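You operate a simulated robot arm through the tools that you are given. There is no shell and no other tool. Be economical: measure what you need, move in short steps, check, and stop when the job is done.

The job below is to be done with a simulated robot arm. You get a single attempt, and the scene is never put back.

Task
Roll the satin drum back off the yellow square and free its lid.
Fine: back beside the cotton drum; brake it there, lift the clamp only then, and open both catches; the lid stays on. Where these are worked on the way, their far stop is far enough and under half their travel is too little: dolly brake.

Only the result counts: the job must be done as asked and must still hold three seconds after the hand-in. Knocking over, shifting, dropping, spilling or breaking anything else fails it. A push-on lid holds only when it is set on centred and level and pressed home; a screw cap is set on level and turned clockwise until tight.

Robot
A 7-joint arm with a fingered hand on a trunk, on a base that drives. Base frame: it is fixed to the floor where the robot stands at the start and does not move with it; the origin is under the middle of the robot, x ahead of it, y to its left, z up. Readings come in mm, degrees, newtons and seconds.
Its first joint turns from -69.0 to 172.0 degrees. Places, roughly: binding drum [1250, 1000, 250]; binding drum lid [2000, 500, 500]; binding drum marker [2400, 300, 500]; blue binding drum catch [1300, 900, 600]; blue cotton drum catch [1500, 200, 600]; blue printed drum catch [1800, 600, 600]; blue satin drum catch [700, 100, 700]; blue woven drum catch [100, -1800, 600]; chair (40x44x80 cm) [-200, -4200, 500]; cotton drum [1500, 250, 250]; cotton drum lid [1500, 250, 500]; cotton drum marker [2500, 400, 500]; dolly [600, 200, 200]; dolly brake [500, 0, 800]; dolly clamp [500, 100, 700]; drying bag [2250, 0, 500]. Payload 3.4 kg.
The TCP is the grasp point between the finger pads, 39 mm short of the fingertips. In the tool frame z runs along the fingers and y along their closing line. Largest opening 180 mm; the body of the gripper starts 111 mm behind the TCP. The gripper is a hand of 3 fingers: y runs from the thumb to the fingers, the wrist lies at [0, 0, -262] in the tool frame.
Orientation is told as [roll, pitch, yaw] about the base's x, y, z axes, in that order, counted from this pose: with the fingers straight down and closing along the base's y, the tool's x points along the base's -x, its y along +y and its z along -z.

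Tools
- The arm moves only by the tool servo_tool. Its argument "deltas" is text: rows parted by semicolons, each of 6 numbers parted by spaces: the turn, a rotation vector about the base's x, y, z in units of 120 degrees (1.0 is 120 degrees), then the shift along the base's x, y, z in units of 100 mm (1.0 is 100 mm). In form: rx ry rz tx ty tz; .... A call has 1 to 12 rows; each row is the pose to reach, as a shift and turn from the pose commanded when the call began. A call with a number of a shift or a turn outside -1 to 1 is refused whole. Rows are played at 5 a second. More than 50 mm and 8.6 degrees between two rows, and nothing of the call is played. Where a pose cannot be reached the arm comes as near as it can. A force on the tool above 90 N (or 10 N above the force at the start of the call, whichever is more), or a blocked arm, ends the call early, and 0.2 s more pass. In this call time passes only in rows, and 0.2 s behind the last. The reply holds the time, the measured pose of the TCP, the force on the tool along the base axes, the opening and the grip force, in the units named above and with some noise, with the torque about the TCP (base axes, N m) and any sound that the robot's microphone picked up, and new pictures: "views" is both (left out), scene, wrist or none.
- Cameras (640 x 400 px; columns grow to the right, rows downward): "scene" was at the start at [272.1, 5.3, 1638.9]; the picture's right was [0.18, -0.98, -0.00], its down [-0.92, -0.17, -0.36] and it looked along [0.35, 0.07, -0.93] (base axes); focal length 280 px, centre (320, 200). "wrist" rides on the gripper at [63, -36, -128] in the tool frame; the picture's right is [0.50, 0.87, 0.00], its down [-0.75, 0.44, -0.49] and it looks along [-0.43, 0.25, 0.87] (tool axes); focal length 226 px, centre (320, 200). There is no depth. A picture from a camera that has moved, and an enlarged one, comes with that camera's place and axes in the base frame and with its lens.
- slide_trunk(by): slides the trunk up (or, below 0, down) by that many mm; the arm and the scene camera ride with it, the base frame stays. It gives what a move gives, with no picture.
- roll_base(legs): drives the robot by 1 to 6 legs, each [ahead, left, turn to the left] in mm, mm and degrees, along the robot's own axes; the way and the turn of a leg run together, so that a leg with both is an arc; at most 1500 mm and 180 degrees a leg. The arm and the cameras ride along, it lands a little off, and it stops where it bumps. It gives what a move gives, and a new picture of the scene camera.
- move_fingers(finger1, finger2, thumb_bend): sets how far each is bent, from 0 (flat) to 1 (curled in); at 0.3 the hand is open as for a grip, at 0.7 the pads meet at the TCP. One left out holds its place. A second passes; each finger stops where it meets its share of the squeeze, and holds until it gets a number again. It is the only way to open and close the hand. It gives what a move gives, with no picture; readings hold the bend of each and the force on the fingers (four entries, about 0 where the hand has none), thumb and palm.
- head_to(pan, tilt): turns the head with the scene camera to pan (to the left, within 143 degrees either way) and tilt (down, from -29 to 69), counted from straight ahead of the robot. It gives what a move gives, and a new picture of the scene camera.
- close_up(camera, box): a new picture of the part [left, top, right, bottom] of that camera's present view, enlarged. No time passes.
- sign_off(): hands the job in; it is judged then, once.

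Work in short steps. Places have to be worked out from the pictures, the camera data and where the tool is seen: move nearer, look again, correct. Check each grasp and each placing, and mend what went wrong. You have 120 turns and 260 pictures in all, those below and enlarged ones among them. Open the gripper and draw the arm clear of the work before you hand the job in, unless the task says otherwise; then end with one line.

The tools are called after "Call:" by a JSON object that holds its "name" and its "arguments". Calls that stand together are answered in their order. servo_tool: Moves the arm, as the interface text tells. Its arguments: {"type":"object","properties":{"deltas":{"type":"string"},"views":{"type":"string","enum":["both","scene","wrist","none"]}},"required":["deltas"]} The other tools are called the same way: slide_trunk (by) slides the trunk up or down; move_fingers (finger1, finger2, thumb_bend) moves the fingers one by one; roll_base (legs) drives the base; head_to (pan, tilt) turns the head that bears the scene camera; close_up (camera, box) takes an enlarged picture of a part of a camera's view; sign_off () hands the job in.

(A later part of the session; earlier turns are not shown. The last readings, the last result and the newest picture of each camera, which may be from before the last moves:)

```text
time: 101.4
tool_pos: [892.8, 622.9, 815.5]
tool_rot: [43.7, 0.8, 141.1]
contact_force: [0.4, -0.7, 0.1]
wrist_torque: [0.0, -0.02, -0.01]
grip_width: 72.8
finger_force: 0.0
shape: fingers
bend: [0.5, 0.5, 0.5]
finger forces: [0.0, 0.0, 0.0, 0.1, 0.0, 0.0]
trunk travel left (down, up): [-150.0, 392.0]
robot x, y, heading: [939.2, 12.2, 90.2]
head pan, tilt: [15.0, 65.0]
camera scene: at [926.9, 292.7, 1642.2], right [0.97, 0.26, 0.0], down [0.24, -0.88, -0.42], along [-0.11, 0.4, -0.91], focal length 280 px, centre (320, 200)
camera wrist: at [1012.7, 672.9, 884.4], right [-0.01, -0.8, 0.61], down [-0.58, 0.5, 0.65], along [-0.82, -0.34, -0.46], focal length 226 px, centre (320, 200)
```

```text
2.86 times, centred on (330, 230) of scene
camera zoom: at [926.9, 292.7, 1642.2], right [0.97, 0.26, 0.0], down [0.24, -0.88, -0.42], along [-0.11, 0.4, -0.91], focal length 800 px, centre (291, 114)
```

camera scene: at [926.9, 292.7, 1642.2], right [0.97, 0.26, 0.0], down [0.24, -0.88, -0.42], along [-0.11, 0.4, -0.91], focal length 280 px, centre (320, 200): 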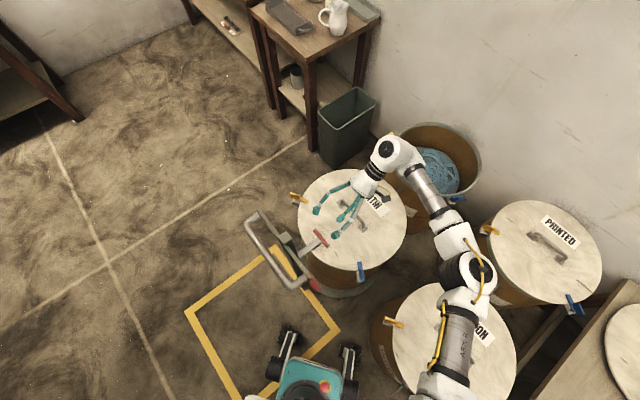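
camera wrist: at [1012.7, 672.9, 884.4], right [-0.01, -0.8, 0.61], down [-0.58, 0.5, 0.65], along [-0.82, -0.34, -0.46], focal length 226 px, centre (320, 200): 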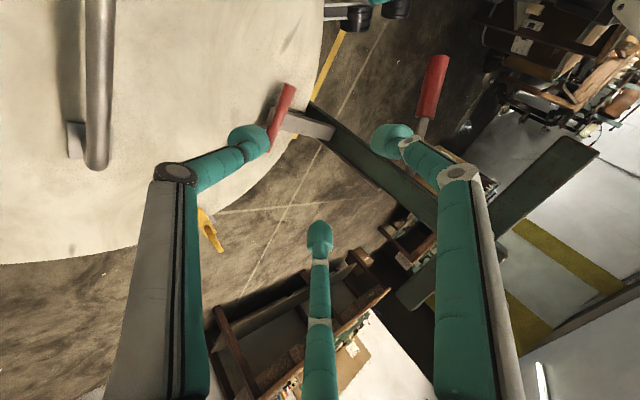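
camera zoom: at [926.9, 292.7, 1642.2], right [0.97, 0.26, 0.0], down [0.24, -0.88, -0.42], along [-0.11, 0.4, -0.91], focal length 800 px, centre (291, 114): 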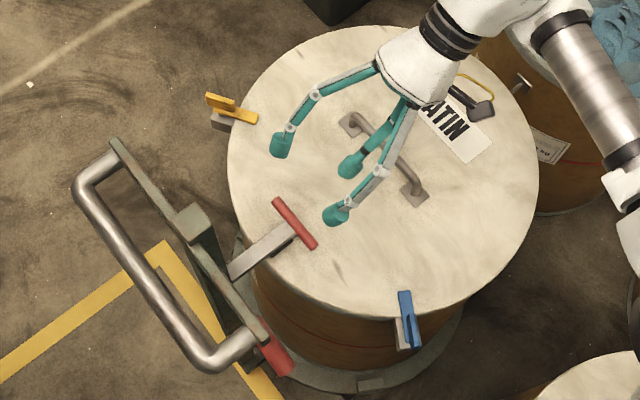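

T-bar centre ≈(856,572,677), with a visible gap to the lid. I come in so the thumb slips low on the drum side and the fingers reach over the bar astride the arm.

Call:
{"name": "servo_tool", "arguments": {"deltas": "0 0 0 0 0 -0.35; 0 0 0 0 0 -0.65; 0 0 0 -0.08 -0.12 -0.85; 0 0 0 -0.16 -0.24 -0.95; 0 0 0 -0.2 -0.3 -1"}}

Call:
{"name": "close_up", "arguments": {"camera": "wrist", "box": [200, 60, 440, 280]}}

Call:
{"name": "close_up", "arguments": {"camera": "scene", "box": [260, 190, 380, 280]}}

```text
time: 102.6
tool_pos: [871.7, 593.6, 719.4]
tool_rot: [43.6, 0.6, 141.0]
contact_force: [2.7, 5.4, 12.9]
wrist_torque: [0.34, -0.22, 0.0]
grip_width: 66.4
finger_force: 6.7
shape: fingers
bend: [0.5, 0.5, 0.54]
finger forces: [0.0, 0.0, 0.0, 0.1, 13.2, 0.0]
trunk travel left (down, up): [-150.0, 392.0]
robot x, y, heading: [943.5, 13.4, 90.2]
head pan, tilt: [15.0, 65.0]
camera scene: at [928.1, 289.2, 1643.3], right [0.97, 0.26, 0.0], down [0.24, -0.88, -0.42], along [-0.11, 0.4, -0.91], focal length 280 px, centre (320, 200)
camera wrist: at [993.6, 643.3, 788.1], right [-0.01, -0.8, 0.6], down [-0.58, 0.5, 0.65], along [-0.82, -0.34, -0.46], focal length 226 px, centre (320, 200)
```

scene: 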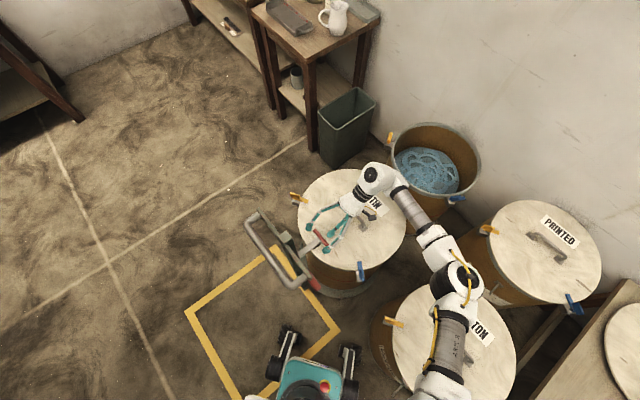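
wrist: 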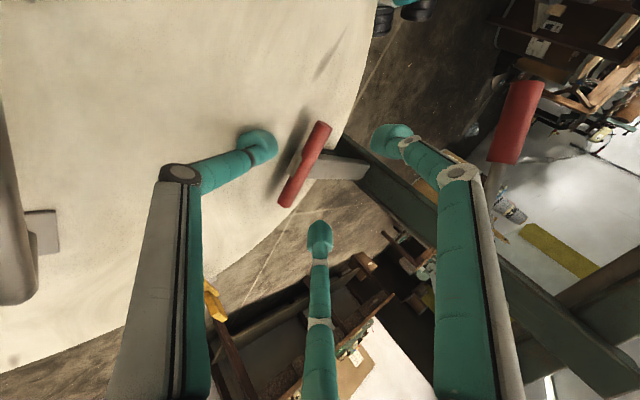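

```text
1.82 times, centred on (320, 170) of wrist
camera zoom: at [993.6, 643.3, 788.1], right [-0.01, -0.8, 0.6], down [-0.58, 0.5, 0.65], along [-0.82, -0.34, -0.46], focal length 411 px, centre (320, 254)
```

zoom: 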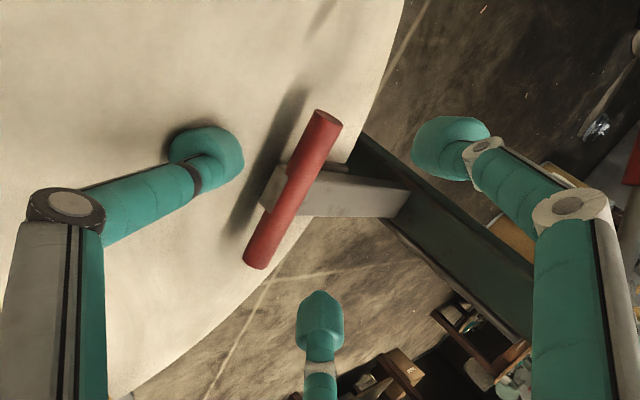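

```text
4.44 times, centred on (320, 235) of scene
camera zoom: at [928.1, 289.2, 1643.3], right [0.97, 0.26, 0.0], down [0.24, -0.88, -0.42], along [-0.11, 0.4, -0.91], focal length 1244 px, centre (320, 44)
```

zoom: 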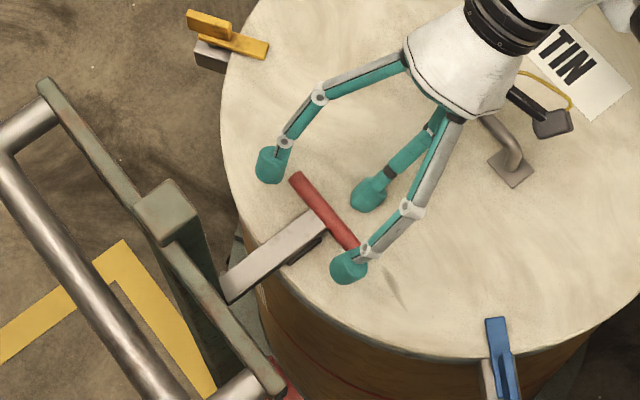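

Thumb just touches the lid behind the bar, fingers straddle it. I lift 4 mm, ease 12 mm toward the post and close.

Call:
{"name": "servo_tool", "arguments": {"deltas": "0 0 0 0 0 0.05; 0 0 0 -0.08 -0.1 0.05", "views": "none"}}

Call:
{"name": "move_fingers", "arguments": {"finger1": 0.72, "finger2": 0.72, "thumb_bend": 0.72}}

Call:
{"name": "close_up", "arguments": {"camera": "wrist", "box": [200, 60, 440, 280]}}

Call:
{"name": "close_up", "arguments": {"camera": "scene", "box": [260, 190, 380, 280]}}

```text
time: 103.2
tool_pos: [864.3, 581.5, 724.7]
tool_rot: [43.6, 0.8, 141.2]
contact_force: [1.8, 0.4, 4.8]
wrist_torque: [0.06, -0.13, -0.01]
grip_width: 69.6
finger_force: 2.5
shape: fingers
bend: [0.5, 0.5, 0.52]
finger forces: [0.1, 0.0, 0.0, 0.0, 4.9, 0.1]
trunk travel left (down, up): [-150.0, 392.0]
robot x, y, heading: [941.7, 9.9, 90.1]
head pan, tilt: [15.0, 65.0]
```

```text
time: 104.2
tool_pos: [866.4, 585.5, 721.8]
tool_rot: [43.6, 0.8, 141.0]
contact_force: [19.7, 21.4, 1.1]
wrist_torque: [0.93, -0.88, 0.0]
grip_width: 14.7
finger_force: 14.7
shape: fingers
bend: [0.71, 0.71, 0.66]
finger forces: [0.0, 0.1, 0.1, 0.0, 28.6, 0.0]
trunk travel left (down, up): [-150.0, 392.0]
robot x, y, heading: [939.1, 13.2, 90.4]
head pan, tilt: [15.0, 65.0]
```

```text
1.82 times, centred on (320, 170) of wrist
camera zoom: at [987.5, 633.8, 790.8], right [-0.01, -0.8, 0.6], down [-0.58, 0.5, 0.65], along [-0.82, -0.34, -0.47], focal length 411 px, centre (320, 254)
```

zoom: 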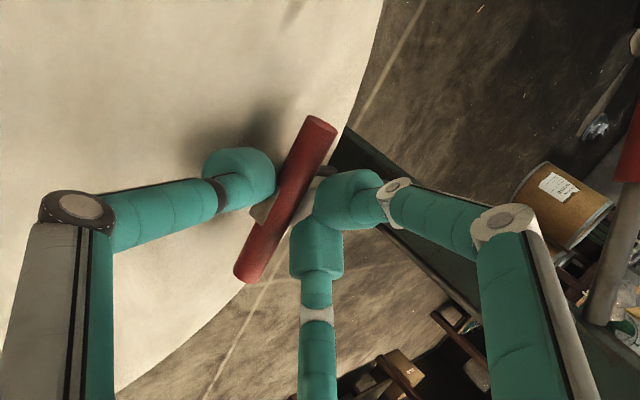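

```text
4.44 times, centred on (320, 235) of scene
camera zoom: at [933.9, 294.6, 1642.1], right [0.97, 0.26, -0.01], down [0.23, -0.88, -0.42], along [-0.12, 0.4, -0.91], focal length 1244 px, centre (320, 44)
```

zoom: 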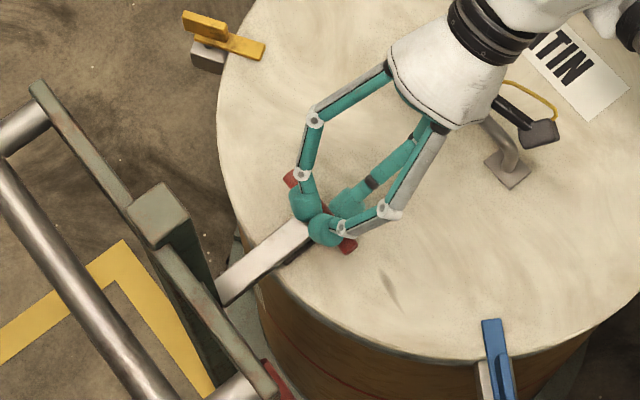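

The bar is between thumb and fingers. I lift gently along its arc.

Call:
{"name": "servo_tool", "arguments": {"deltas": "0 0 0 0.03 0.04 0.08; 0 0 0 0.02 0.03 0.2; 0 0 0 0 0 0.35"}}

Call:
{"name": "close_up", "arguments": {"camera": "wrist", "box": [200, 60, 440, 280]}}

```text
time: 105.0
tool_pos: [862.7, 580.9, 759.3]
tool_rot: [43.9, 0.8, 141.3]
contact_force: [8.1, 2.8, 3.2]
wrist_torque: [-0.01, -0.23, 0.11]
grip_width: 4.4
finger_force: 10.1
shape: fingers
bend: [0.71, 0.71, 0.7]
finger forces: [4.9, 4.9, 0.0, 0.0, 10.1, 0.0]
trunk travel left (down, up): [-150.0, 392.0]
robot x, y, heading: [940.4, 13.2, 90.5]
head pan, tilt: [15.0, 65.0]
camera scene: at [929.8, 290.3, 1642.8], right [0.97, 0.26, -0.01], down [0.24, -0.88, -0.42], along [-0.12, 0.4, -0.91], focal length 280 px, centre (320, 200)
camera wrist: at [983.1, 631.2, 827.0], right [-0.01, -0.8, 0.61], down [-0.58, 0.5, 0.65], along [-0.82, -0.35, -0.46], focal length 226 px, centre (320, 200)
```

scene: 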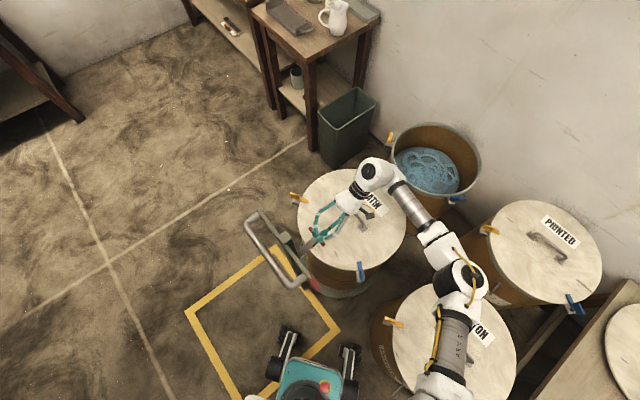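
wrist: 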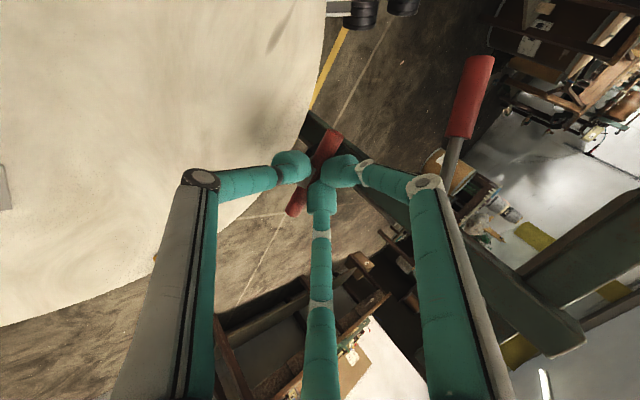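

```text
1.82 times, centred on (320, 170) of wrist
camera zoom: at [983.1, 631.2, 827.0], right [-0.01, -0.8, 0.61], down [-0.58, 0.5, 0.65], along [-0.82, -0.35, -0.46], focal length 411 px, centre (320, 254)
```

zoom: 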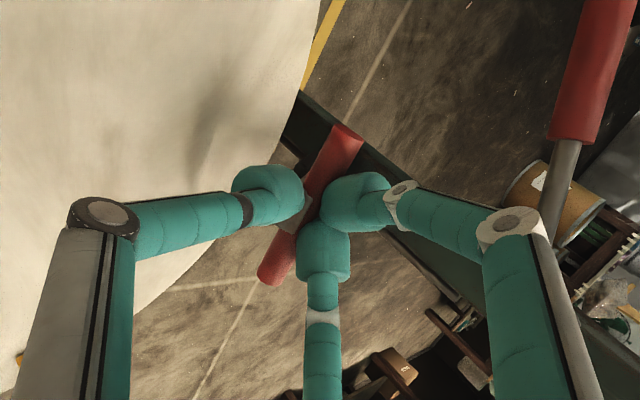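

The clamp is rising in the pinch. I continue along the arc (up ~55, toward post ~35 mm).

Call:
{"name": "servo_tool", "arguments": {"deltas": "0 0 0 -0.04 -0.05 0.18; 0 0 0 -0.11 -0.13 0.36; 0 0 0 -0.22 -0.27 0.53"}}

Call:
{"name": "close_up", "arguments": {"camera": "scene", "box": [240, 190, 380, 300]}}

```text
time: 105.8
tool_pos: [841.5, 555.1, 811.8]
tool_rot: [43.7, 0.8, 141.0]
contact_force: [0.3, 0.6, -0.4]
wrist_torque: [0.03, 0.02, -0.01]
grip_width: 0.1
finger_force: 0.1
shape: fingers
bend: [0.71, 0.71, 0.71]
finger forces: [0.0, 0.0, 0.1, 0.0, 0.1, 0.0]
trunk travel left (down, up): [-150.0, 392.0]
robot x, y, heading: [940.8, 13.3, 90.2]
head pan, tilt: [15.0, 65.0]
camera scene: at [926.0, 290.8, 1642.7], right [0.97, 0.26, 0.0], down [0.24, -0.88, -0.42], along [-0.11, 0.4, -0.91], focal length 280 px, centre (320, 200)
camera wrist: at [962.3, 605.5, 878.9], right [-0.01, -0.8, 0.6], down [-0.58, 0.5, 0.65], along [-0.82, -0.34, -0.47], focal length 226 px, centre (320, 200)
```

scene: 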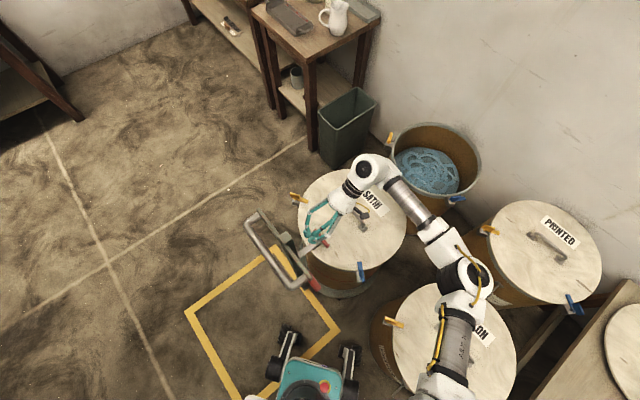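
wrist: 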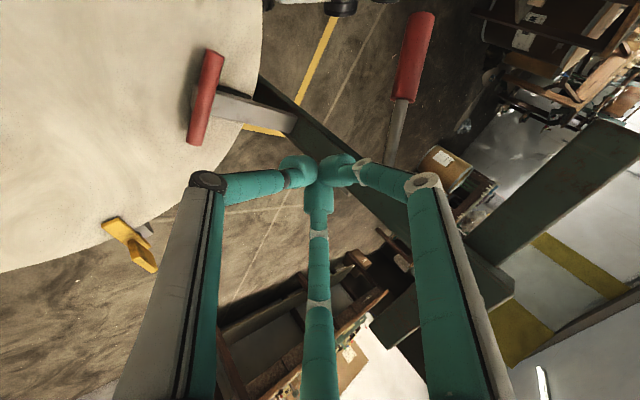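

```text
3.64 times, centred on (310, 245) of scene
camera zoom: at [926.0, 290.8, 1642.7], right [0.97, 0.26, 0.0], down [0.24, -0.88, -0.42], along [-0.11, 0.4, -0.91], focal length 1018 px, centre (356, 36)
```

zoom: 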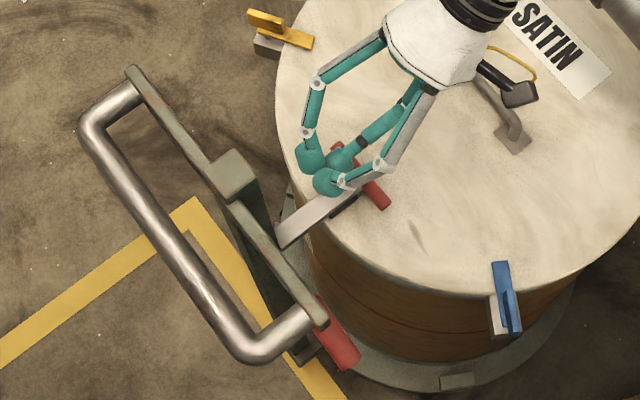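

The pinch slipped off (the fingers rode on the white arm) and the clamp dropped back down. I'll retry with a steeper hand, offset to the +u half of the bar, pinching with thumb and finger 1 only, finger 2 held open.

Call:
{"name": "servo_tool", "arguments": {"deltas": "0 0 0 0.1 0.12 0.2; 0 0 0 0.3 0.3 0.2", "views": "none"}}

Call:
{"name": "move_fingers", "arguments": {"finger1": 0.5, "finger2": 0.32, "thumb_bend": 0.52}}

Call:
{"name": "servo_tool", "arguments": {"deltas": "0.052 -0.042 0 0 -0.05 -0.1; 0.104 -0.084 0 0 -0.1 -0.3; 0.155 -0.126 0 -0.05 -0.15 -0.6; 0.155 -0.126 0 -0.05 -0.15 -0.8"}}

Call:
{"name": "close_up", "arguments": {"camera": "scene", "box": [240, 190, 380, 300]}}

```text
time: 106.4
tool_pos: [873.5, 587.6, 831.1]
tool_rot: [43.6, 0.8, 141.2]
contact_force: [-0.8, 0.3, 0.0]
wrist_torque: [-0.02, 0.04, -0.01]
grip_width: 0.0
finger_force: 0.0
shape: fingers
bend: [0.71, 0.71, 0.71]
finger forces: [0.0, 0.1, 0.0, 0.1, 0.0, 0.0]
trunk travel left (down, up): [-150.0, 392.0]
robot x, y, heading: [943.8, 13.4, 90.2]
head pan, tilt: [15.0, 65.0]
```

```text
time: 107.4
tool_pos: [873.1, 587.2, 832.3]
tool_rot: [43.7, 0.7, 141.0]
contact_force: [-0.3, -0.6, 0.3]
wrist_torque: [0.0, -0.04, 0.01]
grip_width: 68.2
finger_force: 0.0
shape: fingers
bend: [0.5, 0.32, 0.52]
finger forces: [0.1, 0.2, 0.0, 0.0, 0.0, 0.0]
trunk travel left (down, up): [-150.0, 392.0]
robot x, y, heading: [937.7, 11.4, 90.3]
head pan, tilt: [15.0, 65.0]
```

```text
time: 108.4
tool_pos: [867.0, 573.0, 750.1]
tool_rot: [19.6, 0.8, 140.9]
contact_force: [0.7, 0.1, 0.3]
wrist_torque: [0.02, 0.0, -0.03]
grip_width: 68.2
finger_force: 0.0
shape: fingers
bend: [0.5, 0.32, 0.52]
finger forces: [0.0, 0.0, 0.1, 0.0, 0.1, 0.0]
trunk travel left (down, up): [-150.0, 392.0]
robot x, y, heading: [942.0, 10.1, 90.2]
head pan, tilt: [15.0, 65.0]
camera scene: at [926.0, 292.1, 1642.3], right [0.97, 0.26, 0.0], down [0.24, -0.88, -0.42], along [-0.11, 0.4, -0.91], focal length 280 px, centre (320, 200)
camera wrist: at [963.9, 592.5, 858.0], right [-0.13, -0.95, 0.3], down [-0.75, 0.29, 0.6], along [-0.65, -0.14, -0.74], focal length 226 px, centre (320, 200)
```

scene: 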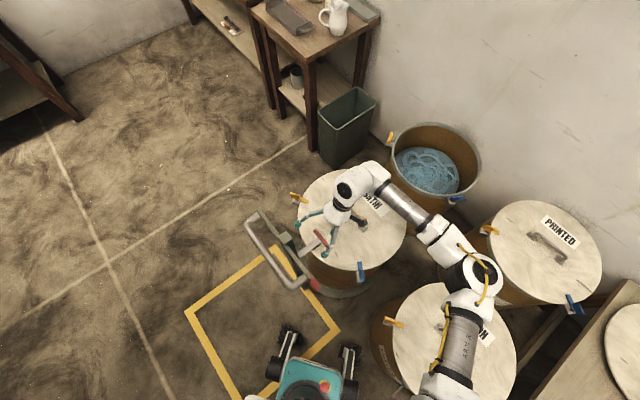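
wrist: 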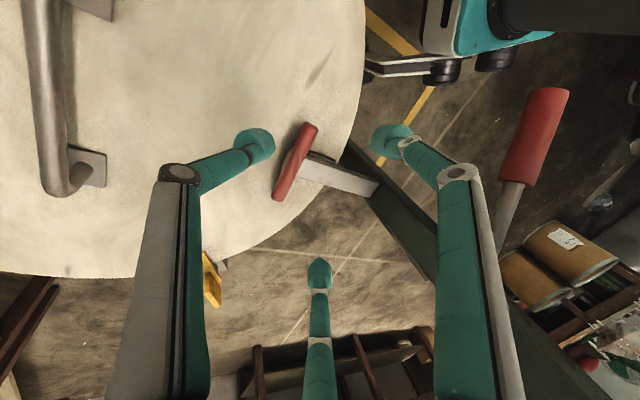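

```text
3.64 times, centred on (310, 245) of scene
camera zoom: at [926.0, 292.1, 1642.3], right [0.97, 0.26, 0.0], down [0.24, -0.88, -0.42], along [-0.11, 0.4, -0.91], focal length 1018 px, centre (356, 36)
```

zoom: 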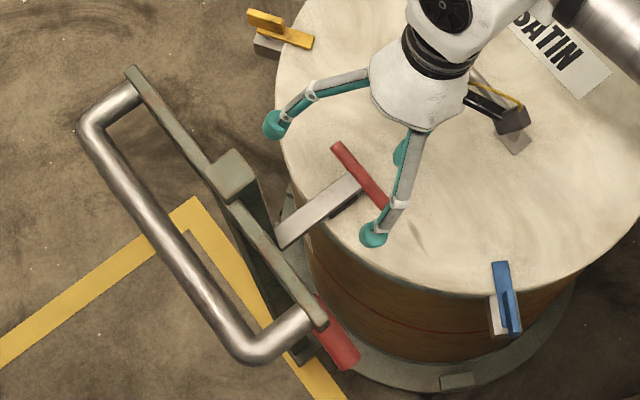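

The geometry is as planned: thumb behind the bar, finger 1 on the post side beside the arm. I lower until the tips touch the lid, then lift a hair and close those two.

Call:
{"name": "servo_tool", "arguments": {"deltas": "0 0 0 -0.02 0 -0.2; 0 0 0 -0.04 0.02 -0.3; 0 0 0 -0.04 0.02 -0.36; 0 0 0 -0.04 0.02 -0.42; 0 0 0 -0.04 0.02 -0.47", "views": "none"}}

Call:
{"name": "move_fingers", "arguments": {"finger1": 0.8, "thumb_bend": 0.72}}

Call:
{"name": "close_up", "arguments": {"camera": "wrist", "box": [200, 60, 440, 280]}}

Call:
{"name": "close_up", "arguments": {"camera": "scene", "box": [280, 200, 370, 270]}}

```text
time: 109.6
tool_pos: [865.5, 574.5, 712.6]
tool_rot: [19.4, 0.2, 140.6]
contact_force: [9.7, 12.4, 49.9]
wrist_torque: [1.83, -1.52, 0.02]
grip_width: 66.0
finger_force: 24.9
shape: fingers
bend: [0.5, 0.32, 0.58]
finger forces: [0.0, 0.1, 0.0, 0.0, 49.4, 0.0]
trunk travel left (down, up): [-150.0, 392.0]
robot x, y, heading: [941.3, 8.6, 89.9]
head pan, tilt: [15.0, 65.0]
```

```text
time: 110.6
tool_pos: [864.9, 572.9, 704.5]
tool_rot: [19.7, 1.0, 140.9]
contact_force: [15.4, -14.0, -3.7]
wrist_torque: [-0.23, -0.41, -0.05]
grip_width: 0.0
finger_force: 13.4
shape: fingers
bend: [0.72, 0.32, 0.7]
finger forces: [11.8, 0.1, 0.1, 0.0, 15.2, 0.0]
trunk travel left (down, up): [-150.0, 392.0]
robot x, y, heading: [939.5, 11.3, 90.4]
head pan, tilt: [15.0, 65.0]
```

```text
1.82 times, centred on (320, 170) of wrist
camera zoom: at [962.5, 592.3, 811.8], right [-0.13, -0.94, 0.3], down [-0.75, 0.29, 0.6], along [-0.65, -0.15, -0.74], focal length 411 px, centre (320, 254)
```

zoom: 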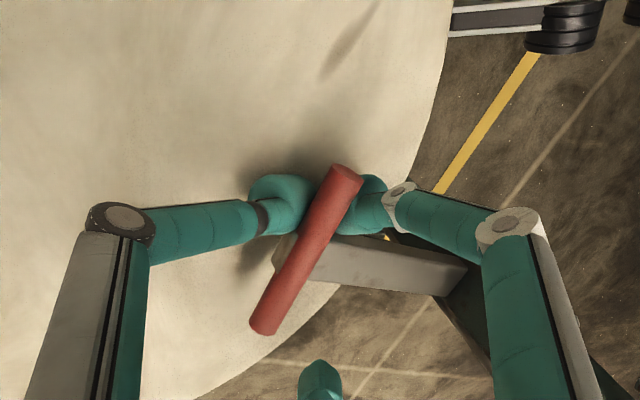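

```text
5.71 times, centred on (325, 235) of scene
camera zoom: at [931.3, 290.0, 1642.7], right [0.97, 0.26, -0.01], down [0.23, -0.88, -0.42], along [-0.12, 0.4, -0.91], focal length 1599 px, centre (291, 0)
```

zoom: 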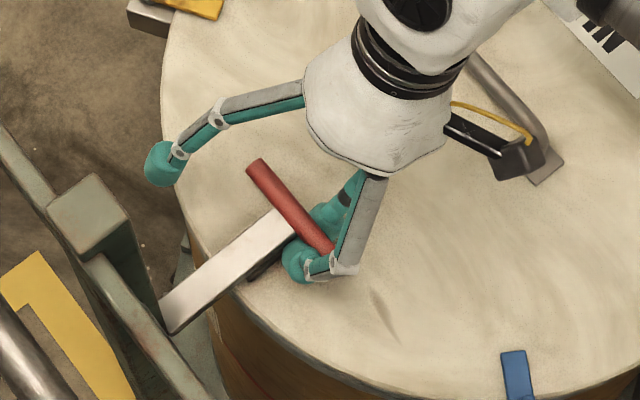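

The thumb and finger 1 have closed underneath the bar, caging it. Now I lift along the arc.

Call:
{"name": "servo_tool", "arguments": {"deltas": "0 0 0 0 0 0.15; 0 0 0 -0.01 -0.02 0.3; 0 0 0 -0.04 -0.05 0.45; 0 0 0 -0.08 -0.1 0.6"}}

Call:
{"name": "close_up", "arguments": {"camera": "scene", "box": [280, 200, 370, 270]}}

```text
time: 111.6
tool_pos: [851.6, 562.8, 763.3]
tool_rot: [19.7, 0.8, 140.7]
contact_force: [-9.7, -14.0, -18.2]
wrist_torque: [0.08, 0.1, -0.14]
grip_width: 9.6
finger_force: 10.7
shape: fingers
bend: [0.67, 0.32, 0.7]
finger forces: [18.3, 0.0, 0.0, 0.0, 3.0, 0.0]
trunk travel left (down, up): [-150.0, 392.0]
robot x, y, heading: [941.9, 16.5, 90.1]
head pan, tilt: [15.0, 65.0]
camera scene: at [919.5, 292.1, 1642.1], right [0.96, 0.26, 0.0], down [0.24, -0.88, -0.42], along [-0.11, 0.4, -0.91], focal length 280 px, centre (320, 200)
camera wrist: at [949.4, 584.1, 871.9], right [-0.13, -0.95, 0.3], down [-0.74, 0.29, 0.6], along [-0.65, -0.14, -0.74], focal length 226 px, centre (320, 200)
```

scene: 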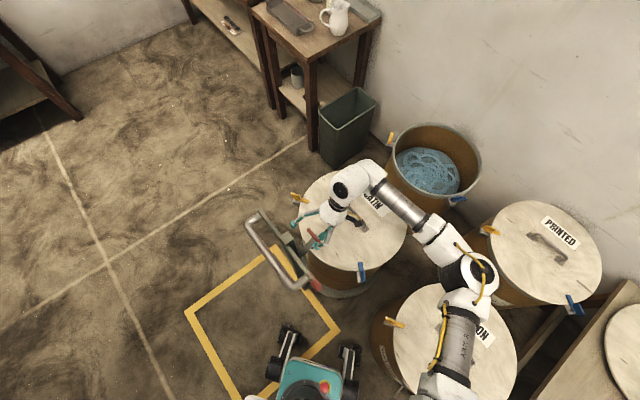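
wrist: 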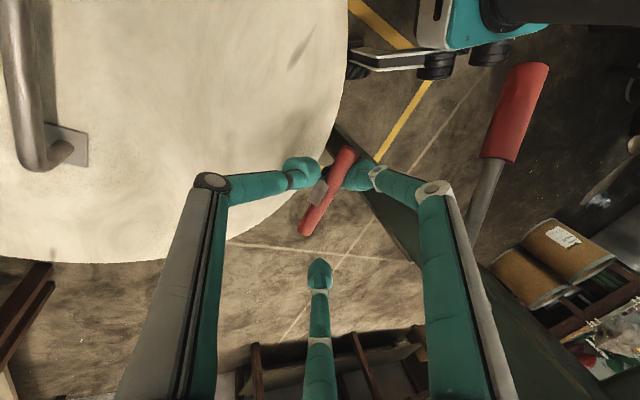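

```text
5.71 times, centred on (325, 235) of scene
camera zoom: at [919.5, 292.1, 1642.1], right [0.96, 0.26, 0.0], down [0.24, -0.88, -0.42], along [-0.11, 0.4, -0.91], focal length 1599 px, centre (291, 0)
```

zoom: 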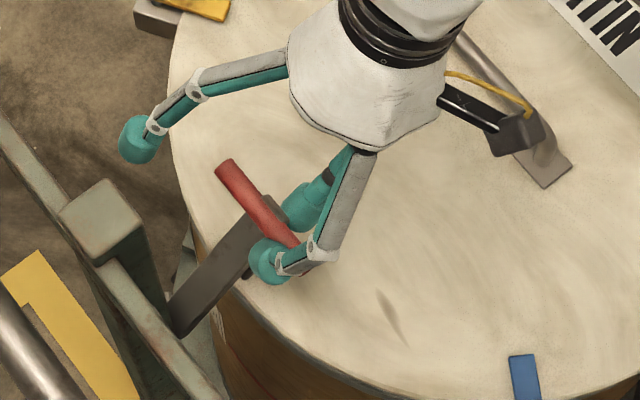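

The clamp is well up, still caged; the reading says it wants to move toward the post. I continue the arc while tilting the hand back to keep clear of the crossbar.

Call:
{"name": "servo_tool", "arguments": {"deltas": "-0.03 0.025 0 -0.06 -0.07 0.05; -0.06 0.05 0 -0.12 -0.15 0.12; -0.097 0.079 0 -0.18 -0.22 0.2; -0.125 0.101 0 -0.24 -0.3 0.27"}}

Call:
{"name": "close_up", "arguments": {"camera": "scene", "box": [270, 200, 370, 280]}}

```text
time: 112.6
tool_pos: [832.4, 534.4, 792.7]
tool_rot: [39.0, 0.8, 141.1]
contact_force: [0.3, 3.0, 3.8]
wrist_torque: [0.06, 0.02, 0.04]
grip_width: 9.0
finger_force: 10.0
shape: fingers
bend: [0.72, 0.32, 0.69]
finger forces: [9.6, 0.0, 0.1, 0.1, 10.3, 0.1]
trunk travel left (down, up): [-150.0, 392.0]
robot x, y, heading: [943.0, 10.6, 90.4]
head pan, tilt: [15.0, 65.0]
camera scene: at [926.8, 290.8, 1642.8], right [0.97, 0.26, 0.0], down [0.24, -0.88, -0.42], along [-0.11, 0.4, -0.91], focal length 280 px, centre (320, 200)
camera wrist: at [949.4, 579.1, 869.3], right [-0.04, -0.83, 0.55], down [-0.61, 0.46, 0.65], along [-0.79, -0.31, -0.53], focal length 226 px, centre (320, 200)
```

scene: 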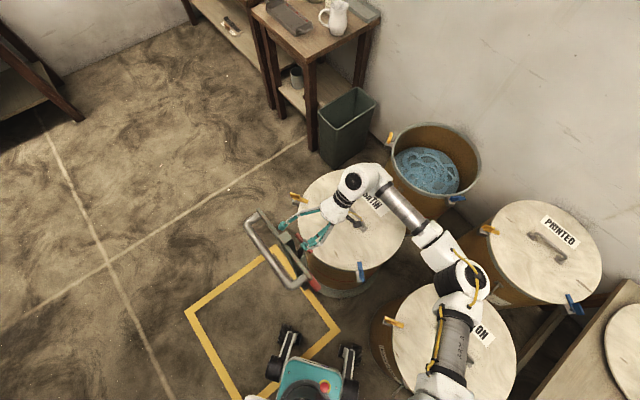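
wrist: 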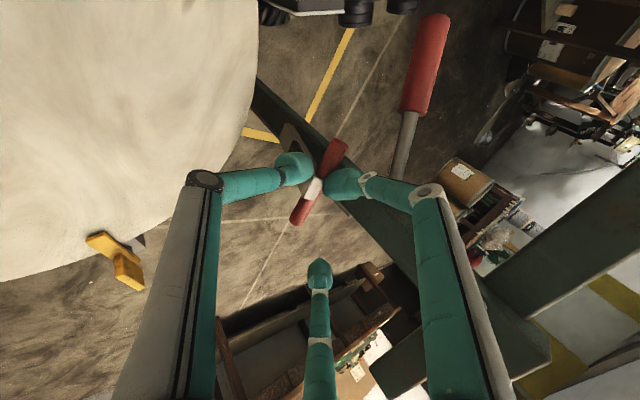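

```text
5.00 times, centred on (320, 240) of scene
camera zoom: at [926.8, 290.8, 1642.8], right [0.97, 0.26, 0.0], down [0.24, -0.88, -0.42], along [-0.11, 0.4, -0.91], focal length 1399 px, centre (320, 0)
```

zoom: 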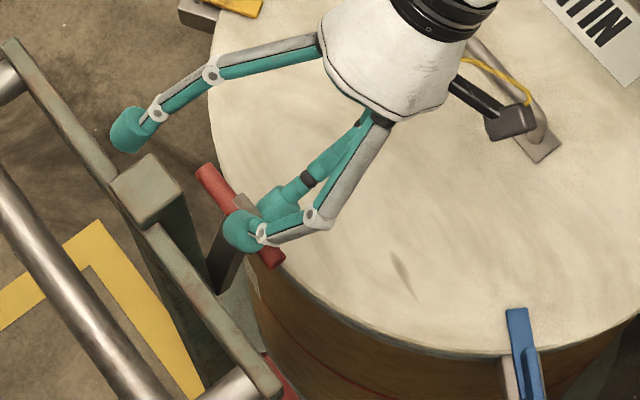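

Firm pinch at ~60°. I curl finger 2 in to clear the crossbar and continue toward upright.

Call:
{"name": "move_fingers", "arguments": {"finger2": 0.55}}

Call:
{"name": "servo_tool", "arguments": {"deltas": "0 0 0 -0.06 -0.07 0.04; 0 0 0 -0.12 -0.15 0.08; 0 0 0 -0.18 -0.22 0.1"}}

Call:
{"name": "close_up", "arguments": {"camera": "scene", "box": [270, 200, 370, 280]}}

```text
time: 113.6
tool_pos: [833.8, 534.6, 792.9]
tool_rot: [39.0, 0.8, 141.2]
contact_force: [1.9, 2.4, 10.6]
wrist_torque: [-0.03, 0.1, 0.07]
grip_width: 9.2
finger_force: 11.9
shape: fingers
bend: [0.72, 0.55, 0.69]
finger forces: [12.2, 0.1, 0.0, 0.0, 10.1, 0.0]
trunk travel left (down, up): [-150.0, 392.0]
robot x, y, heading: [943.1, 11.0, 90.2]
head pan, tilt: [15.0, 65.0]
```

```text
time: 114.4
tool_pos: [815.0, 512.0, 800.3]
tool_rot: [38.9, 0.9, 140.9]
contact_force: [6.4, 8.0, -0.2]
wrist_torque: [0.22, -0.19, 0.0]
grip_width: 0.0
finger_force: 5.5
shape: fingers
bend: [0.75, 0.55, 0.71]
finger forces: [0.0, 0.0, 0.1, 0.0, 11.1, 0.1]
trunk travel left (down, up): [-150.0, 392.0]
robot x, y, heading: [938.3, 11.2, 90.2]
head pan, tilt: [15.0, 65.0]
camera scene: at [929.1, 292.5, 1642.4], right [0.97, 0.26, -0.01], down [0.23, -0.88, -0.42], along [-0.11, 0.4, -0.91], focal length 280 px, centre (320, 200)
camera wrist: at [931.8, 557.1, 877.8], right [-0.04, -0.83, 0.55], down [-0.61, 0.46, 0.64], along [-0.79, -0.31, -0.53], focal length 226 px, centre (320, 200)
```

scene: 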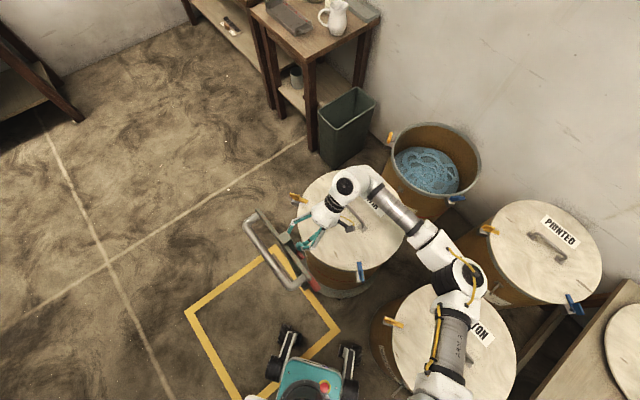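
wrist: 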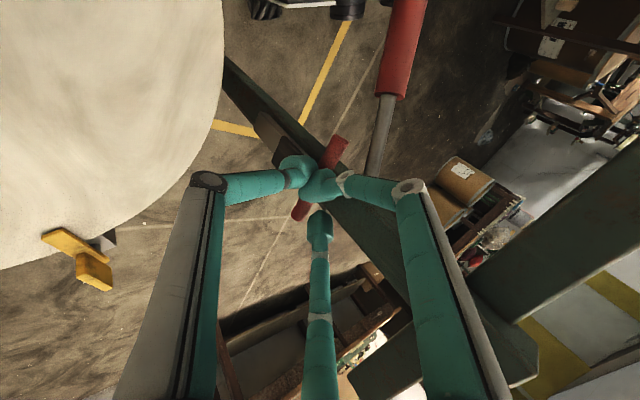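

```text
5.00 times, centred on (320, 240) of scene
camera zoom: at [929.1, 292.5, 1642.4], right [0.97, 0.26, -0.01], down [0.23, -0.88, -0.42], along [-0.11, 0.4, -0.91], focal length 1399 px, centre (320, 0)
```

zoom: 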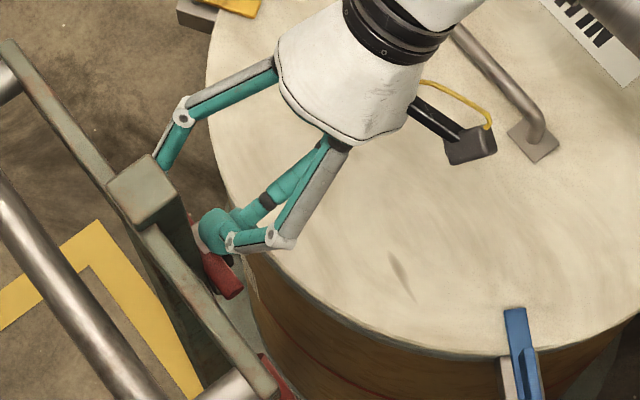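

The clamp is nearly upright against the post with the fingers now on its drum side, pushing it. I push a little further toward the post to reach its stop.

Call:
{"name": "servo_tool", "arguments": {"deltas": "0 0 0 -0.06 -0.07 0; 0 0 0 -0.12 -0.15 0; 0 0 0 -0.18 -0.22 0", "views": "wrist"}}

Call:
{"name": "close_up", "arguments": {"camera": "wrist", "box": [220, 80, 420, 260]}}

```text
time: 115.2
tool_pos: [804.4, 496.8, 805.2]
tool_rot: [38.9, 0.3, 140.1]
contact_force: [46.9, 59.5, 40.4]
wrist_torque: [2.6, -2.19, 0.13]
grip_width: 10.9
finger_force: 41.8
shape: fingers
bend: [0.75, 0.55, 0.72]
finger forces: [1.1, 0.0, 0.1, 0.1, 82.9, 0.0]
trunk travel left (down, up): [-150.0, 392.0]
robot x, y, heading: [941.3, 13.1, 90.0]
head pan, tilt: [15.0, 65.0]
camera wrist: at [923.3, 540.4, 882.0], right [-0.05, -0.84, 0.55], down [-0.6, 0.46, 0.65], along [-0.8, -0.29, -0.53], focal length 226 px, centre (320, 200)
```

wrist: 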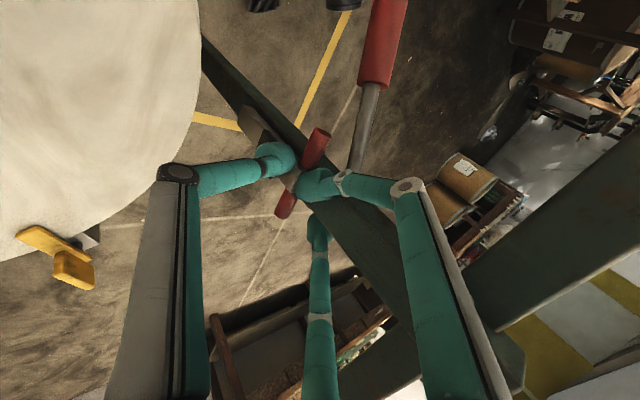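

```text
2.22 times, centred on (320, 170) of wrist
camera zoom: at [923.3, 540.4, 882.0], right [-0.05, -0.84, 0.55], down [-0.6, 0.46, 0.65], along [-0.8, -0.29, -0.53], focal length 502 px, centre (320, 267)
```

zoom: 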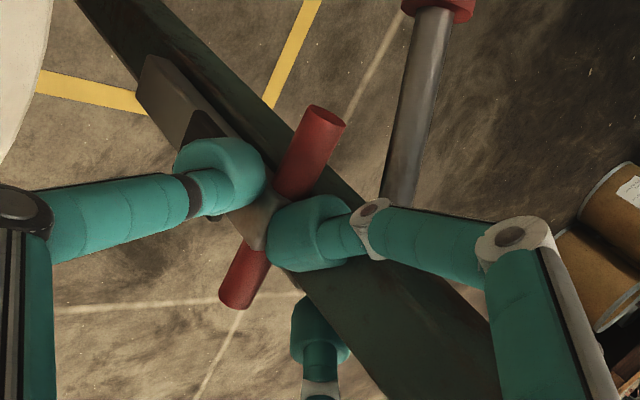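

The clamp arm is upright along the post, at its stop (86 N). I back off and check it stays up.

Call:
{"name": "servo_tool", "arguments": {"deltas": "0 0 0 0.12 0.14 0; 0 0 0 0.3 0.36 0.05; 0 0 0 0.5 0.6 0.15; 0 0 0 0.7 0.85 0.3"}}

Call:
{"name": "close_up", "arguments": {"camera": "scene", "box": [260, 180, 390, 290]}}

Call:
{"name": "close_up", "arguments": {"camera": "wrist", "box": [160, 0, 420, 200]}}

```text
time: 116.2
tool_pos: [869.8, 571.3, 830.4]
tool_rot: [39.3, 0.7, 141.1]
contact_force: [0.6, -1.1, -1.0]
wrist_torque: [-0.01, 0.04, -0.03]
grip_width: 0.1
finger_force: 0.1
shape: fingers
bend: [0.75, 0.55, 0.71]
finger forces: [0.1, 0.0, 0.0, 0.1, 0.1, 0.0]
trunk travel left (down, up): [-150.0, 392.0]
robot x, y, heading: [940.1, 12.5, 90.3]
head pan, tilt: [15.0, 65.0]
camera scene: at [936.7, 291.4, 1642.5], right [0.97, 0.26, -0.01], down [0.23, -0.88, -0.42], along [-0.12, 0.4, -0.91], focal length 280 px, centre (320, 200)
camera wrist: at [988.4, 617.1, 907.3], right [-0.04, -0.83, 0.55], down [-0.61, 0.46, 0.65], along [-0.79, -0.31, -0.52], focal length 226 px, centre (320, 200)
```

scene: 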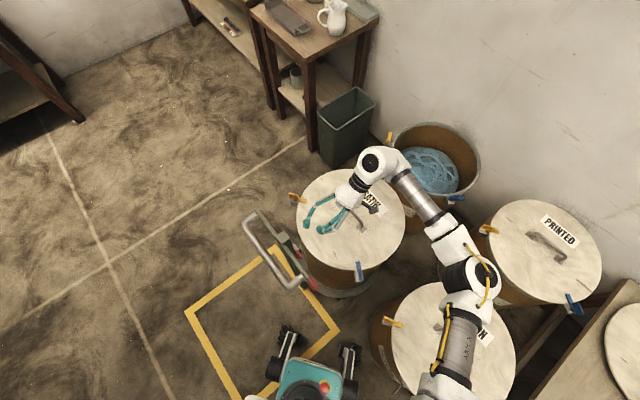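
wrist: 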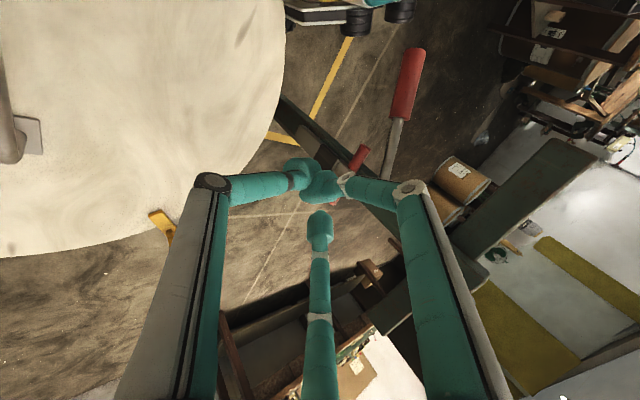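

```text
3.64 times, centred on (325, 235) of scene
camera zoom: at [936.7, 291.4, 1642.5], right [0.97, 0.26, -0.01], down [0.23, -0.88, -0.42], along [-0.12, 0.4, -0.91], focal length 1018 px, centre (302, 73)
```

zoom: 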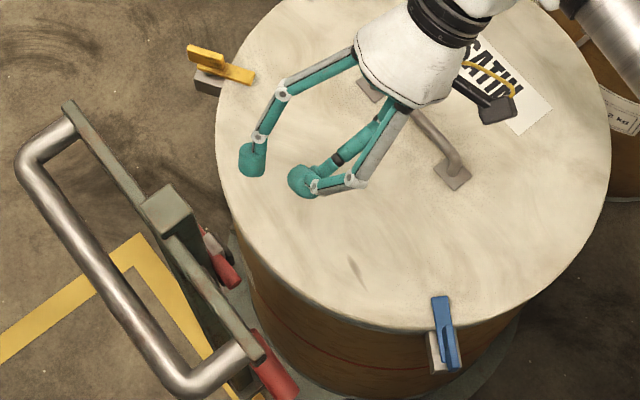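

```text
2.00 times, centred on (290, 100) of wrist
camera zoom: at [988.4, 617.1, 907.3], right [-0.04, -0.83, 0.55], down [-0.61, 0.46, 0.65], along [-0.79, -0.31, -0.52], focal length 452 px, centre (380, 400)
```

zoom: 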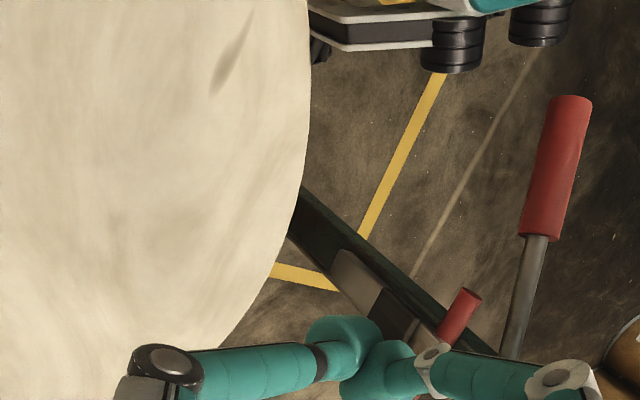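

The clamp stays up and the brake lever is still down. Now the catches: I compare the satin ones (closed) with the binding drum's (open).

Call:
{"name": "close_up", "arguments": {"camera": "scene", "box": [335, 245, 385, 295]}}

Call:
{"name": "close_up", "arguments": {"camera": "scene", "box": [275, 175, 325, 225]}}

Call:
{"name": "close_up", "arguments": {"camera": "scene", "box": [370, 115, 480, 215]}}

```text
8.00 times, centred on (360, 270) of scene
camera zoom: at [936.7, 291.4, 1642.5], right [0.97, 0.26, -0.01], down [0.23, -0.88, -0.42], along [-0.12, 0.4, -0.91], focal length 2239 px, centre (0, -360)
```

zoom: 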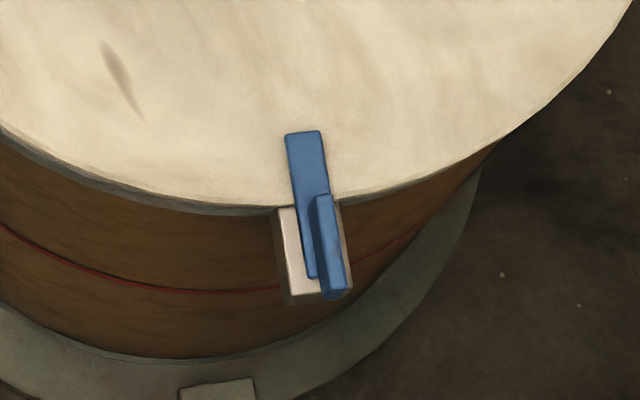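

```text
8.00 times, centred on (300, 200) of scene
camera zoom: at [936.7, 291.4, 1642.5], right [0.97, 0.26, -0.01], down [0.23, -0.88, -0.42], along [-0.12, 0.4, -0.91], focal length 2239 px, centre (480, 200)
```

zoom: 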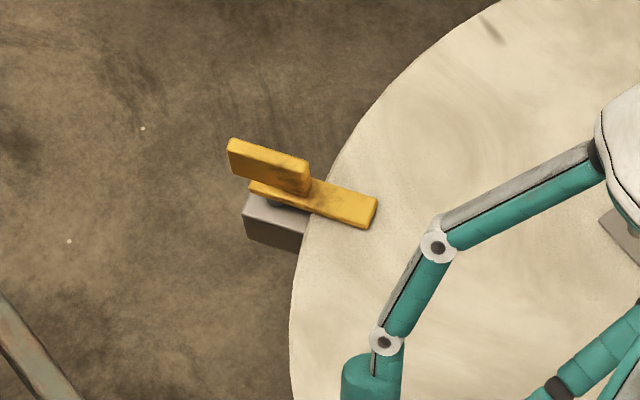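

```text
4.00 times, centred on (425, 165) of scene
camera zoom: at [936.7, 291.4, 1642.5], right [0.97, 0.26, -0.01], down [0.23, -0.88, -0.42], along [-0.12, 0.4, -0.91], focal length 1119 px, centre (-100, 340)
```

zoom: 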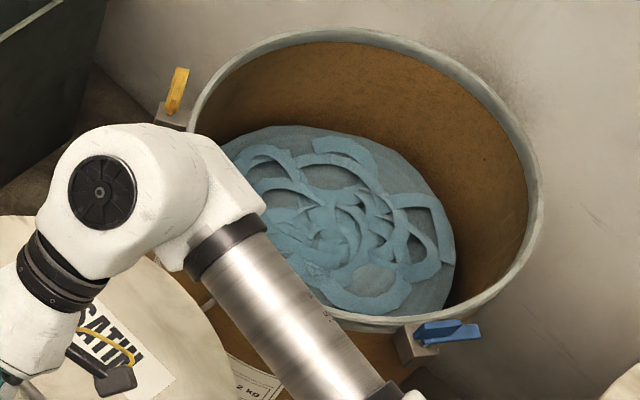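

The catch looks like a flat bar turning on a vertical pin, with an upright fin on it; open means swung tangentially. I zoom on the open and other catches to get the turning direction.

Call:
{"name": "close_up", "arguments": {"camera": "scene", "box": [440, 180, 480, 215]}}

Call:
{"name": "close_up", "arguments": {"camera": "scene", "box": [375, 120, 405, 150]}}

Call:
{"name": "close_up", "arguments": {"camera": "scene", "box": [345, 255, 375, 285]}}

```text
11.43 times, centred on (460, 198) of scene
camera zoom: at [936.7, 291.4, 1642.5], right [0.97, 0.26, -0.01], down [0.23, -0.88, -0.42], along [-0.12, 0.4, -0.91], focal length 3198 px, centre (-1280, 229)
```

zoom: 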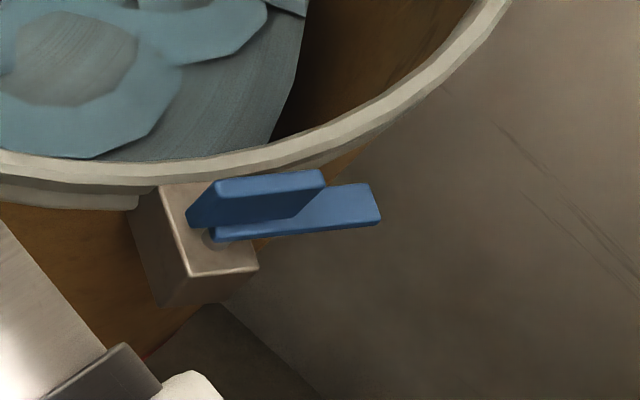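

```text
13.33 times, centred on (390, 135) of scene
camera zoom: at [936.7, 291.4, 1642.5], right [0.97, 0.26, -0.01], down [0.23, -0.88, -0.42], along [-0.12, 0.4, -0.91], focal length 3732 px, centre (-613, 1067)
```

zoom: 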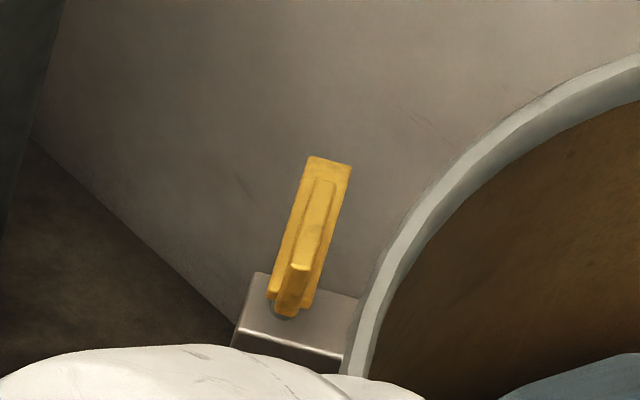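

```text
13.33 times, centred on (360, 270) of scene
camera zoom: at [936.7, 291.4, 1642.5], right [0.97, 0.26, -0.01], down [0.23, -0.88, -0.42], along [-0.12, 0.4, -0.91], focal length 3732 px, centre (-213, -733)
```

zoom: 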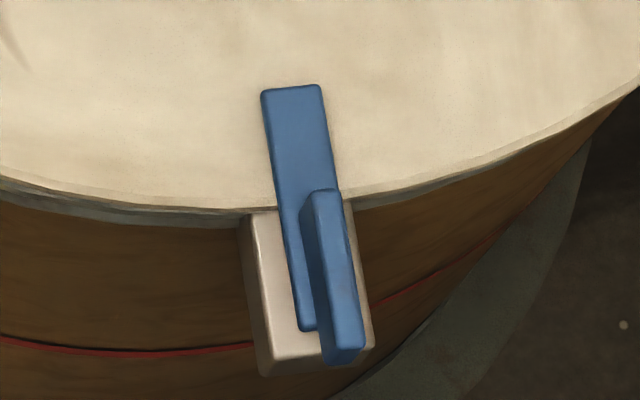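

Open on this design = bar swung 90° about its pin toward the wall side: blue turns clockwise from above (toward +x), yellow counter-clockwise (toward +y). Satin's blue bar runs from pin ≈(1012,470) to (997,524). I raise the hand upright with a closed fist and back the base off for reach.

Call:
{"name": "servo_tool", "arguments": {"deltas": "0.05 -0.041 0 0 0 0.2; 0.1 -0.082 0 0 0 0.4; 0.15 -0.123 0 0 0 0.6; 0.2 -0.164 0 0 0 0.8; 0.255 -0.207 0 0.1 0 1", "views": "none"}}

Call:
{"name": "move_fingers", "arguments": {"finger1": 0.76, "finger2": 0.76, "thumb_bend": 0.76}}

Call:
{"name": "slide_trunk", "arguments": {"by": 100}}

Call:
{"name": "roll_base", "arguments": {"legs": [[-130, 0, 0]]}}

```text
time: 117.4
tool_pos: [873.4, 572.8, 932.1]
tool_rot: [-0.6, 0.8, 140.5]
contact_force: [0.4, 0.0, -0.1]
wrist_torque: [0.02, -0.01, 0.01]
grip_width: 0.0
finger_force: 0.0
shape: fingers
bend: [0.75, 0.55, 0.71]
finger forces: [0.1, 0.1, 0.0, 0.1, 0.0, 0.0]
trunk travel left (down, up): [-150.0, 392.0]
robot x, y, heading: [944.3, 14.5, 90.3]
head pan, tilt: [15.0, 65.0]
```

```text
time: 118.4
tool_pos: [873.2, 573.1, 931.9]
tool_rot: [-0.4, 0.8, 140.5]
contact_force: [0.7, 0.4, 0.2]
wrist_torque: [-0.01, 0.0, 0.0]
grip_width: 0.3
finger_force: 0.1
shape: fingers
bend: [0.76, 0.71, 0.73]
finger forces: [0.0, 0.0, 0.1, 0.0, 0.0, 0.0]
trunk travel left (down, up): [-150.0, 392.0]
robot x, y, heading: [943.4, 11.2, 90.3]
head pan, tilt: [15.0, 65.0]
```

```text
time: 119.7
tool_pos: [876.9, 575.1, 1030.4]
tool_rot: [-0.3, 0.9, 140.5]
contact_force: [0.4, 1.1, -0.2]
wrist_torque: [0.01, 0.0, 0.0]
grip_width: 0.5
finger_force: 0.1
shape: fingers
bend: [0.76, 0.71, 0.73]
finger forces: [0.0, 0.0, 0.1, 0.0, 0.0, 0.0]
trunk travel left (down, up): [-250.0, 292.0]
robot x, y, heading: [943.9, 11.1, 90.2]
head pan, tilt: [15.0, 65.0]
```

```text
time: 121.0
tool_pos: [875.7, 440.9, 1031.1]
tool_rot: [-0.5, 0.7, 140.5]
contact_force: [0.4, -0.1, -0.3]
wrist_torque: [0.04, -0.03, 0.03]
grip_width: 0.0
finger_force: 0.0
shape: fingers
bend: [0.76, 0.71, 0.73]
finger forces: [0.0, 0.0, 0.0, 0.1, 0.0, 0.1]
trunk travel left (down, up): [-250.0, 292.0]
robot x, y, heading: [944.5, -121.5, 90.0]
head pan, tilt: [15.0, 65.0]
camera scene: at [927.7, 23.5, 1756.5], right [0.96, 0.26, 0.0], down [0.24, -0.88, -0.42], along [-0.11, 0.4, -0.91], focal length 280 px, centre (320, 200)
```

scene: 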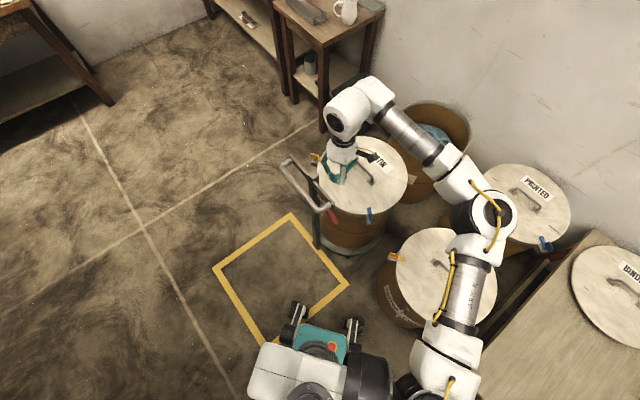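

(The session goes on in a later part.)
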